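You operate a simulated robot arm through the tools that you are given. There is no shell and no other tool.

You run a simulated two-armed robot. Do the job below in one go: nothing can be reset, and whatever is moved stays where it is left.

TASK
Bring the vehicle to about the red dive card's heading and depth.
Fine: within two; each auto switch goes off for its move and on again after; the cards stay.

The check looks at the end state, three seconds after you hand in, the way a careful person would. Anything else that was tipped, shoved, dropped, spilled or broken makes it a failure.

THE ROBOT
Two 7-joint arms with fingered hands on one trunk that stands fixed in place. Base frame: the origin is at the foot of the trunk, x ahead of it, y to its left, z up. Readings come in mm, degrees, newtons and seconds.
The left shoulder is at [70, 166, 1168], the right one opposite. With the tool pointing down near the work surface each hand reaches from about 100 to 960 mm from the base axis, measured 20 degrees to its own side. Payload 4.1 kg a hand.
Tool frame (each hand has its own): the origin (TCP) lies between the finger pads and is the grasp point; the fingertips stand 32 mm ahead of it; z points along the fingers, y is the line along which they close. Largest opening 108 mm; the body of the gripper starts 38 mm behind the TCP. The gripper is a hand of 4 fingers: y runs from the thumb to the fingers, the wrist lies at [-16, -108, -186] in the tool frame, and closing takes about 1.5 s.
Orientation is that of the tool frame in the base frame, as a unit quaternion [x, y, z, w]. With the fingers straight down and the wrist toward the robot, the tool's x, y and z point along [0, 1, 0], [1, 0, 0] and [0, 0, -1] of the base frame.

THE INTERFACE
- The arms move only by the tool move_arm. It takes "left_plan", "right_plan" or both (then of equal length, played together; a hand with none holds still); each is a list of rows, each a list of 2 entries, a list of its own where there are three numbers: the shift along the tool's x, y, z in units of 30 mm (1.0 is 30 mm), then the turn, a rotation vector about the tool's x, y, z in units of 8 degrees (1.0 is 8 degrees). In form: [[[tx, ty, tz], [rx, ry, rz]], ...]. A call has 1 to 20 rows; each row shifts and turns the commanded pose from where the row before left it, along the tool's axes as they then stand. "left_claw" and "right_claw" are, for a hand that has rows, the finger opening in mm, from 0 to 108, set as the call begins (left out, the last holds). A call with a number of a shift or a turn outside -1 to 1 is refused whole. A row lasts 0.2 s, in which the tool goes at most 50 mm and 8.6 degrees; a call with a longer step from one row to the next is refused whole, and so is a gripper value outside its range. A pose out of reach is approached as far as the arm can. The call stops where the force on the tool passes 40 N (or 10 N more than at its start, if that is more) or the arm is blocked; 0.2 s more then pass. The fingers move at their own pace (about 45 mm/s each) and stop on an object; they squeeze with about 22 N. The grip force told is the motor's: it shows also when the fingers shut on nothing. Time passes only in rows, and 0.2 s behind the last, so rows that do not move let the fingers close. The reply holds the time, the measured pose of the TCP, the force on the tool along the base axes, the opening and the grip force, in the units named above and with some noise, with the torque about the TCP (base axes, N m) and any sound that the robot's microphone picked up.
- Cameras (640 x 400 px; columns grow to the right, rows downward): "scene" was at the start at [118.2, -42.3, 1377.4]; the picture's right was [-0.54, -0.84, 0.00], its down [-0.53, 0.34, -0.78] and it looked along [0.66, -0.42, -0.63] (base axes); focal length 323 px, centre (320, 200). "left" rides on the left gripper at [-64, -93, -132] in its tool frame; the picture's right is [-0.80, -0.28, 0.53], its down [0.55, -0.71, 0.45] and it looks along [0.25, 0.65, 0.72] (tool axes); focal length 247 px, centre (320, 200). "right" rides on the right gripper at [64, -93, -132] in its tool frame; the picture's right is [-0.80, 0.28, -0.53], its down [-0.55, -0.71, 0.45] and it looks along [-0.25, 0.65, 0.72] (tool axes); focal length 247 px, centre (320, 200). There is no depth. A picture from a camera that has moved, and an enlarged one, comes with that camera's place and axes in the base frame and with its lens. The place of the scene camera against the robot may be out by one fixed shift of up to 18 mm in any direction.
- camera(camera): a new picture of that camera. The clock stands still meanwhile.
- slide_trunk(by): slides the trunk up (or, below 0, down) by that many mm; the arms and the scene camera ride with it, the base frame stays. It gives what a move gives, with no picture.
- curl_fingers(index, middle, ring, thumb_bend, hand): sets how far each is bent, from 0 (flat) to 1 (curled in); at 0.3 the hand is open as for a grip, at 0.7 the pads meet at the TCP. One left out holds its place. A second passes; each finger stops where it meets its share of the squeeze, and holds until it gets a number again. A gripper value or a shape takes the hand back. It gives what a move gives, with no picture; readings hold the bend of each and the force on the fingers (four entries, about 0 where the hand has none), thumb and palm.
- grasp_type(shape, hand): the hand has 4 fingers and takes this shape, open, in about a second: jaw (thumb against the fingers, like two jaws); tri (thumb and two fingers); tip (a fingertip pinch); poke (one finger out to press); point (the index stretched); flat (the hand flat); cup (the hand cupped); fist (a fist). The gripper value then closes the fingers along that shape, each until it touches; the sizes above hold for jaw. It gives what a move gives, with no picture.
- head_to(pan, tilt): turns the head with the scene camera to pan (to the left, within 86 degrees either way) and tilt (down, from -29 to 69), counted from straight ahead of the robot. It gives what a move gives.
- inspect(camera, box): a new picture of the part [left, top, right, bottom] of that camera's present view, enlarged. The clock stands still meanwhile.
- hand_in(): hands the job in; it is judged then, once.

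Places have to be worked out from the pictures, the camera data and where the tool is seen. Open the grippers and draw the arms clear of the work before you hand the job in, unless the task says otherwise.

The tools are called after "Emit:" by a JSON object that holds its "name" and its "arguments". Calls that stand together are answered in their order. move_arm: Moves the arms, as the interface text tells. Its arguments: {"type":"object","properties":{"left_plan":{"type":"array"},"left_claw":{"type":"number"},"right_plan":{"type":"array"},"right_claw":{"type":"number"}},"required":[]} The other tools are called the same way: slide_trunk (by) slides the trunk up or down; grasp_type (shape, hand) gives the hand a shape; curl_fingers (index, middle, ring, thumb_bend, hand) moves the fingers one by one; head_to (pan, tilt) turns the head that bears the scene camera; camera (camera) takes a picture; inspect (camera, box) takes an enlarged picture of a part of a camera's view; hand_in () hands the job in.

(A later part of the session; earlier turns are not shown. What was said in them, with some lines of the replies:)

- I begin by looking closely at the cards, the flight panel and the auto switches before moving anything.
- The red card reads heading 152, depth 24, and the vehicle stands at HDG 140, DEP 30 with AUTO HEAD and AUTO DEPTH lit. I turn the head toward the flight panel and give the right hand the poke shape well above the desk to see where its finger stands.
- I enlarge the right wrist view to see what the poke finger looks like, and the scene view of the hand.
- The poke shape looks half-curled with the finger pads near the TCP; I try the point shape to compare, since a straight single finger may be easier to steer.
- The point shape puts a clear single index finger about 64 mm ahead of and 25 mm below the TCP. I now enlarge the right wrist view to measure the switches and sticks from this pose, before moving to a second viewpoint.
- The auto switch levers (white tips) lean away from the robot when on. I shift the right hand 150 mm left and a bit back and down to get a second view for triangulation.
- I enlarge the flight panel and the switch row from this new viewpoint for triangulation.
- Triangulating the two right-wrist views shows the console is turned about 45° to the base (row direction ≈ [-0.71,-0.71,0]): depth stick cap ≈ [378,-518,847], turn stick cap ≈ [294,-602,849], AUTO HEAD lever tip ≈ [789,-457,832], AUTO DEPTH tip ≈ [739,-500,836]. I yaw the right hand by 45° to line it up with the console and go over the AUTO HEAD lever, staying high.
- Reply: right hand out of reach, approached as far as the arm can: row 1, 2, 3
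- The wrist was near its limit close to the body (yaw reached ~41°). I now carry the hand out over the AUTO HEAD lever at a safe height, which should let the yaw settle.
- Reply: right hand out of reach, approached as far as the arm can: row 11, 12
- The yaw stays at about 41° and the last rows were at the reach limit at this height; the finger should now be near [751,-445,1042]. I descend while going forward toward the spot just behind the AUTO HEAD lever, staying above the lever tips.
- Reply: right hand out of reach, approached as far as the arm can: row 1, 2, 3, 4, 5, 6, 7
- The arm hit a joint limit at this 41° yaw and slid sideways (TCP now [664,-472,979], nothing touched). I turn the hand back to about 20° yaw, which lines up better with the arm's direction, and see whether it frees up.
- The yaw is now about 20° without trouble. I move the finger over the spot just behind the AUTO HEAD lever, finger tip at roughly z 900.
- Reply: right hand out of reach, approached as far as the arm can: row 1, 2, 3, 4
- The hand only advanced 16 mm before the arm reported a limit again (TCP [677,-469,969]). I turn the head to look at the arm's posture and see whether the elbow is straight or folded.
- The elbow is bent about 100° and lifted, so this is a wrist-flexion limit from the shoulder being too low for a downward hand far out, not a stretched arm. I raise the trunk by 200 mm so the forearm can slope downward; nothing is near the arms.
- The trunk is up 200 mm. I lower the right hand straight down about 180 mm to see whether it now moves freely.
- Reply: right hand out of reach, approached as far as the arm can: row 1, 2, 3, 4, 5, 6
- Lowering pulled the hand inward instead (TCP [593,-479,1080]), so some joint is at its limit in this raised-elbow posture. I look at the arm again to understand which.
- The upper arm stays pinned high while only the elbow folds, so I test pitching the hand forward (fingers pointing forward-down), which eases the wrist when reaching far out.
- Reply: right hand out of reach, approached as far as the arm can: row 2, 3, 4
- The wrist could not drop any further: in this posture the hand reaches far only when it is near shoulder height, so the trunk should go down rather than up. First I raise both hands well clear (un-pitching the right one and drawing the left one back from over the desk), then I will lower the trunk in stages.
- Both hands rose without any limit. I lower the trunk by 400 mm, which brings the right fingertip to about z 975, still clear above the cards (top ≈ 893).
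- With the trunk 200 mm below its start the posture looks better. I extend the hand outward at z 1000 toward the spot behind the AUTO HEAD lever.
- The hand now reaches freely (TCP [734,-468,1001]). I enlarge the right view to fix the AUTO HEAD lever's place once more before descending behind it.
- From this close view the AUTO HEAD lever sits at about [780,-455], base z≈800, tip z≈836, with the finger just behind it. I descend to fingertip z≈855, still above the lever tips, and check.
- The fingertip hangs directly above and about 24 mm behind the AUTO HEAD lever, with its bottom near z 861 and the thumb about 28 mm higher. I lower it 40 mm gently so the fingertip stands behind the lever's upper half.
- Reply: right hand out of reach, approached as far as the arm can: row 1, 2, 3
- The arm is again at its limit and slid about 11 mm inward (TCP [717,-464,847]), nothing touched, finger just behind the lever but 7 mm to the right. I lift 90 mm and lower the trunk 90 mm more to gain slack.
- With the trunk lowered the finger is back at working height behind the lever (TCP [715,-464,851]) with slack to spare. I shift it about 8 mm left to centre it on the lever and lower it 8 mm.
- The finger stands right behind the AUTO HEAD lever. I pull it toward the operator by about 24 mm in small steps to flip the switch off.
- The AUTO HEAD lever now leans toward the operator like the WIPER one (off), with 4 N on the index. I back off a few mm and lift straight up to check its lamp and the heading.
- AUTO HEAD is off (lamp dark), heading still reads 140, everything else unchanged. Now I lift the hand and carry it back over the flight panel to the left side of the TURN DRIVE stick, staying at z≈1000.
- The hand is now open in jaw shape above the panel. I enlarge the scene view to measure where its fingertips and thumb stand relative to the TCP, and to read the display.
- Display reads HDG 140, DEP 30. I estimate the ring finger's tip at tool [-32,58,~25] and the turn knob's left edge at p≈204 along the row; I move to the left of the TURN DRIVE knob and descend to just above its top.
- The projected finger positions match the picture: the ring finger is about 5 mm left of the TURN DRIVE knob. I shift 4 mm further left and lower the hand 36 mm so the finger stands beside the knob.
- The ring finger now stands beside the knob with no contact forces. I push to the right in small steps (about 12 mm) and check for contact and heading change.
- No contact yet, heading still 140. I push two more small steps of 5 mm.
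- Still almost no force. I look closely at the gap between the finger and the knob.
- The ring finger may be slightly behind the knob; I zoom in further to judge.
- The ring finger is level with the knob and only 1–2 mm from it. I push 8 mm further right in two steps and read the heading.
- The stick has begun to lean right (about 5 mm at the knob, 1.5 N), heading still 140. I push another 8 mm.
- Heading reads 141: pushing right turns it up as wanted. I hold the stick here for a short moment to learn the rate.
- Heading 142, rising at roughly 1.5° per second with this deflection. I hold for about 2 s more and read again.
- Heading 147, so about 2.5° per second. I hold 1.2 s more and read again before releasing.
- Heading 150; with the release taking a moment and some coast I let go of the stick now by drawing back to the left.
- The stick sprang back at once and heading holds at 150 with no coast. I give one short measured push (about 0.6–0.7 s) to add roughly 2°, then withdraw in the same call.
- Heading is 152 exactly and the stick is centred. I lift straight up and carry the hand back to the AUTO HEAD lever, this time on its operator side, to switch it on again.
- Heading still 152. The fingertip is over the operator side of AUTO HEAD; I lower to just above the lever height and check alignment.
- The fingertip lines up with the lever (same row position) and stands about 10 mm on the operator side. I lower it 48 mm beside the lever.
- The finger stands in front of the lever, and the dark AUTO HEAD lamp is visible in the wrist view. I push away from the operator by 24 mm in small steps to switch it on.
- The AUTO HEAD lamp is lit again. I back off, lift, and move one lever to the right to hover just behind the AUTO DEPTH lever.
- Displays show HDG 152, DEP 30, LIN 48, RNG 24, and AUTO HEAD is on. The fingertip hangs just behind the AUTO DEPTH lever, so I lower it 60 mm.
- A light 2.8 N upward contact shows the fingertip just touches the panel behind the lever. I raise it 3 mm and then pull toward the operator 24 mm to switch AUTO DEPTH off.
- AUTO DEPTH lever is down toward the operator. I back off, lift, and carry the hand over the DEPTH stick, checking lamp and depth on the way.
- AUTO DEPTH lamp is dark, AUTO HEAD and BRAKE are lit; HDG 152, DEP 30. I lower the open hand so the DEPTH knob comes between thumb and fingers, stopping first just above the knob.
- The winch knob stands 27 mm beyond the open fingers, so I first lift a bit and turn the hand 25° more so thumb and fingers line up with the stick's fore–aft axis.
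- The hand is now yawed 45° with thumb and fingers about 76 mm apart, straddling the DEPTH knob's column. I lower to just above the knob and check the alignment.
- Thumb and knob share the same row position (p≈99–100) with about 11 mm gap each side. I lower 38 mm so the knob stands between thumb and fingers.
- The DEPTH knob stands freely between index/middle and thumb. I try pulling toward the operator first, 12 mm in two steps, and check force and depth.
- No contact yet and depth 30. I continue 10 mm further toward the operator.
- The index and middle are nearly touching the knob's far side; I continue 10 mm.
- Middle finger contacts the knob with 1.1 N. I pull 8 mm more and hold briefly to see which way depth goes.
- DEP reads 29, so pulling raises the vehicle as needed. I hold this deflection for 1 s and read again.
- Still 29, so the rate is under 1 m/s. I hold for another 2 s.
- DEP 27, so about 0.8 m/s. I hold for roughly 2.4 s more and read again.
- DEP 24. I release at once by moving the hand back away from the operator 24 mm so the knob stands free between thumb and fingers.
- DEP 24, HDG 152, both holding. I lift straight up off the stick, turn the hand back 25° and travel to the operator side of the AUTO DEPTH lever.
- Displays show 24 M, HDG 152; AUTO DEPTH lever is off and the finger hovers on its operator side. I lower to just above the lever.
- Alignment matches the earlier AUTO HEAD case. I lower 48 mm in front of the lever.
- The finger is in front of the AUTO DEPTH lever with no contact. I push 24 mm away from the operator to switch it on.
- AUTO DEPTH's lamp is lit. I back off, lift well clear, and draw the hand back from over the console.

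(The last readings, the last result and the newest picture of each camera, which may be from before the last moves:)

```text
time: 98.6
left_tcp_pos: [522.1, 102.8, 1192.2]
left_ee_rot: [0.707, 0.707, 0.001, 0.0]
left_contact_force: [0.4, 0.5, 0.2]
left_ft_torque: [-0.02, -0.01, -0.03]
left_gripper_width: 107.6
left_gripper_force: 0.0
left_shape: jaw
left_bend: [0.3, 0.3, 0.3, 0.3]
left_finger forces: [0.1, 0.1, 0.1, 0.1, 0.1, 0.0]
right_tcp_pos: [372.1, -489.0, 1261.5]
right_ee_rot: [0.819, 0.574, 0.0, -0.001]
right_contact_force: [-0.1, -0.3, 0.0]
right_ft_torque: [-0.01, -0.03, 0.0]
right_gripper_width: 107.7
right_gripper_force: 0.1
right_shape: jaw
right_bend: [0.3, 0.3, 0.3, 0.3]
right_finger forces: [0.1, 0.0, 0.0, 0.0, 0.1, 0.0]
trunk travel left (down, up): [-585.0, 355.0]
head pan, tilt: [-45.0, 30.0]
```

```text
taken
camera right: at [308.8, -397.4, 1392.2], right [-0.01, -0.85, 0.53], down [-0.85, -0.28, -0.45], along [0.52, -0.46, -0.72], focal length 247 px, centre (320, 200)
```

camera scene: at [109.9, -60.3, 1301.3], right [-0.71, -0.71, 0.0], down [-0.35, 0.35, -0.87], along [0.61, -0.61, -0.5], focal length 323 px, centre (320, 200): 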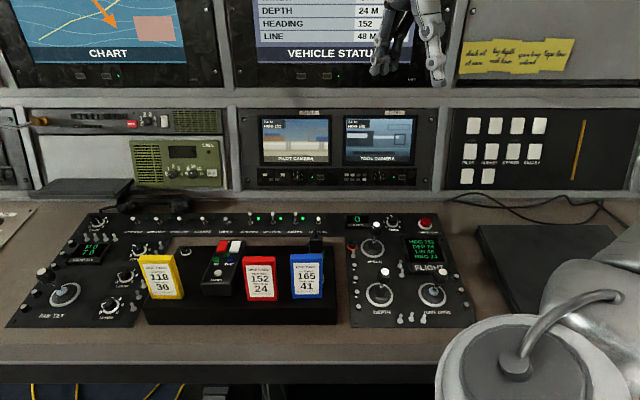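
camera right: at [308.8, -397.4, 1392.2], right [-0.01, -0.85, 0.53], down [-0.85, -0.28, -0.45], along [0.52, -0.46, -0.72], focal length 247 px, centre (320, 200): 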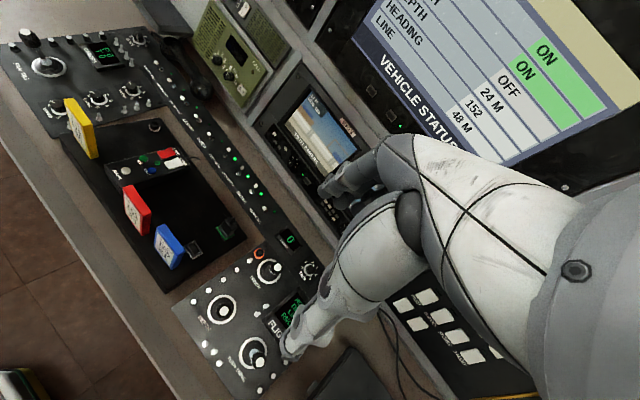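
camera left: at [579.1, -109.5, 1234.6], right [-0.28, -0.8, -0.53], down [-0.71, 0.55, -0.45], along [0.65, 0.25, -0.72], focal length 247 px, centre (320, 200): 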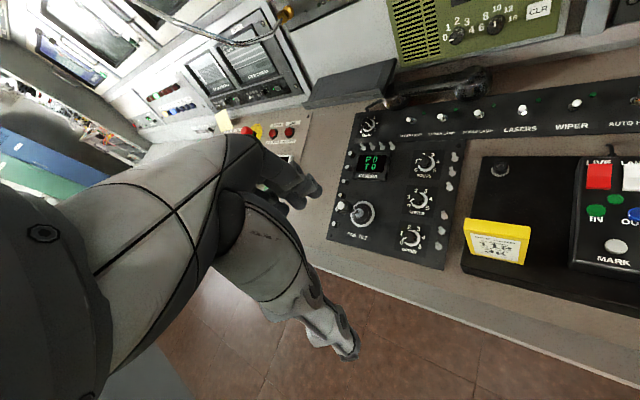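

Both hands are clear and open. I make a final close check of the switch lamps, sticks, cards and readouts before handing in.

Emit:
{"name": "inspect", "arguments": {"camera": "scene", "box": [80, 200, 340, 320]}}

Emit:
{"name": "inspect", "arguments": {"camera": "scene", "box": [320, 200, 490, 330]}}

Emit:
{"name": "inspect", "arguments": {"camera": "scene", "box": [230, 0, 430, 70]}}

```text
2.46 times, centred on (210, 260) of scene
camera zoom: at [109.9, -60.3, 1301.3], right [-0.71, -0.71, 0.0], down [-0.35, 0.35, -0.87], along [0.61, -0.61, -0.5], focal length 794 px, centre (591, 52)
```

zoom: 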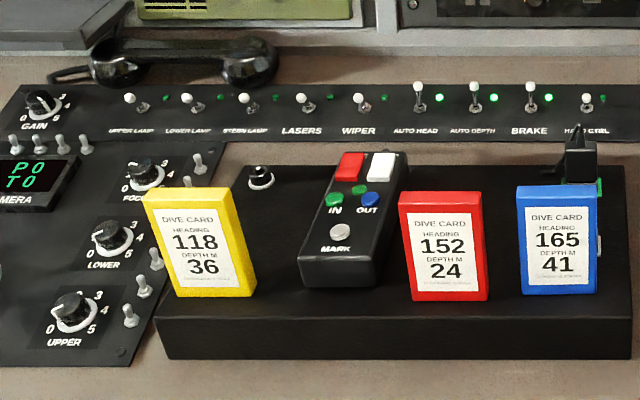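

```text
3.08 times, centred on (405, 265) of scene
camera zoom: at [109.9, -60.3, 1301.3], right [-0.71, -0.71, 0.0], down [-0.35, 0.35, -0.87], along [0.61, -0.61, -0.5], focal length 993 px, centre (58, 0)
```

zoom: 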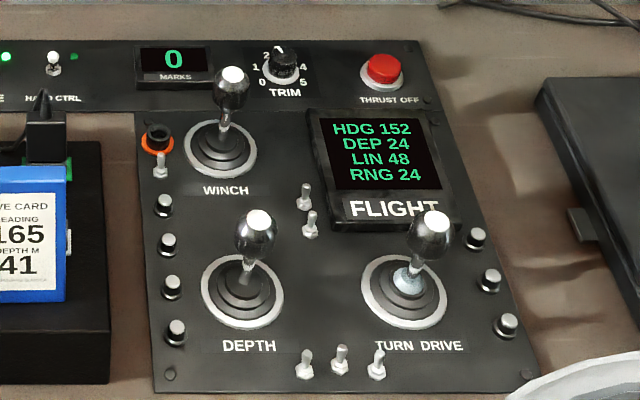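

```text
3.20 times, centred on (330, 35) of scene
camera zoom: at [109.9, -60.3, 1301.3], right [-0.71, -0.71, 0.0], down [-0.35, 0.35, -0.87], along [0.61, -0.61, -0.5], focal length 1032 px, centre (288, 728)
```

zoom: 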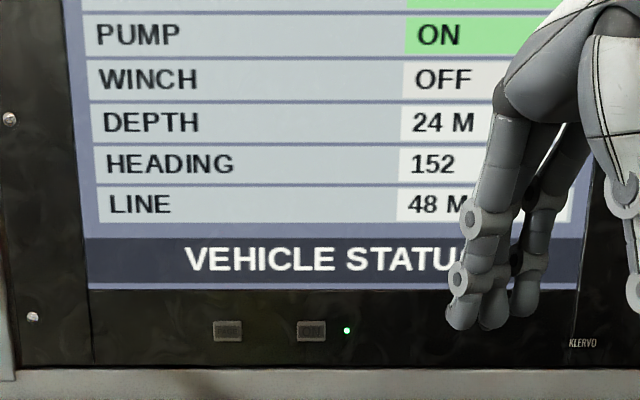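

Heading 152, depth 24, AUTO HEAD, AUTO DEPTH and BRAKE all lit, sticks centred, cards untouched, line and range unchanged, both hands open and clear. I hand the job in.

Emit:
{"name": "hand_in", "arguments": {}}

```text
The job is handed in.
```

The vehicle is at the red card's settings: heading 152 and depth 24 m, with both readouts steady when I handed in.

- **Auto switches:** AUTO HEAD went off for the turn and back on after it. AUTO DEPTH then did the same for the depth change. Both lamps are lit again, and so is BRAKE, which I didn't touch.
- **Sticks:** TURN DRIVE and DEPTH both sprang back to centre after use.
- **Everything else:** The three dive cards stand where they were. Line (48) and range (24) read the same as at the start.
- **Robot:** Both hands are open and well above the console. The trunk is 90 mm lower than where it began.

While I was lowering the finger behind AUTO DEPTH, the tip lightly touched the panel (about 3 N). Nothing moved or was marked that I could see.
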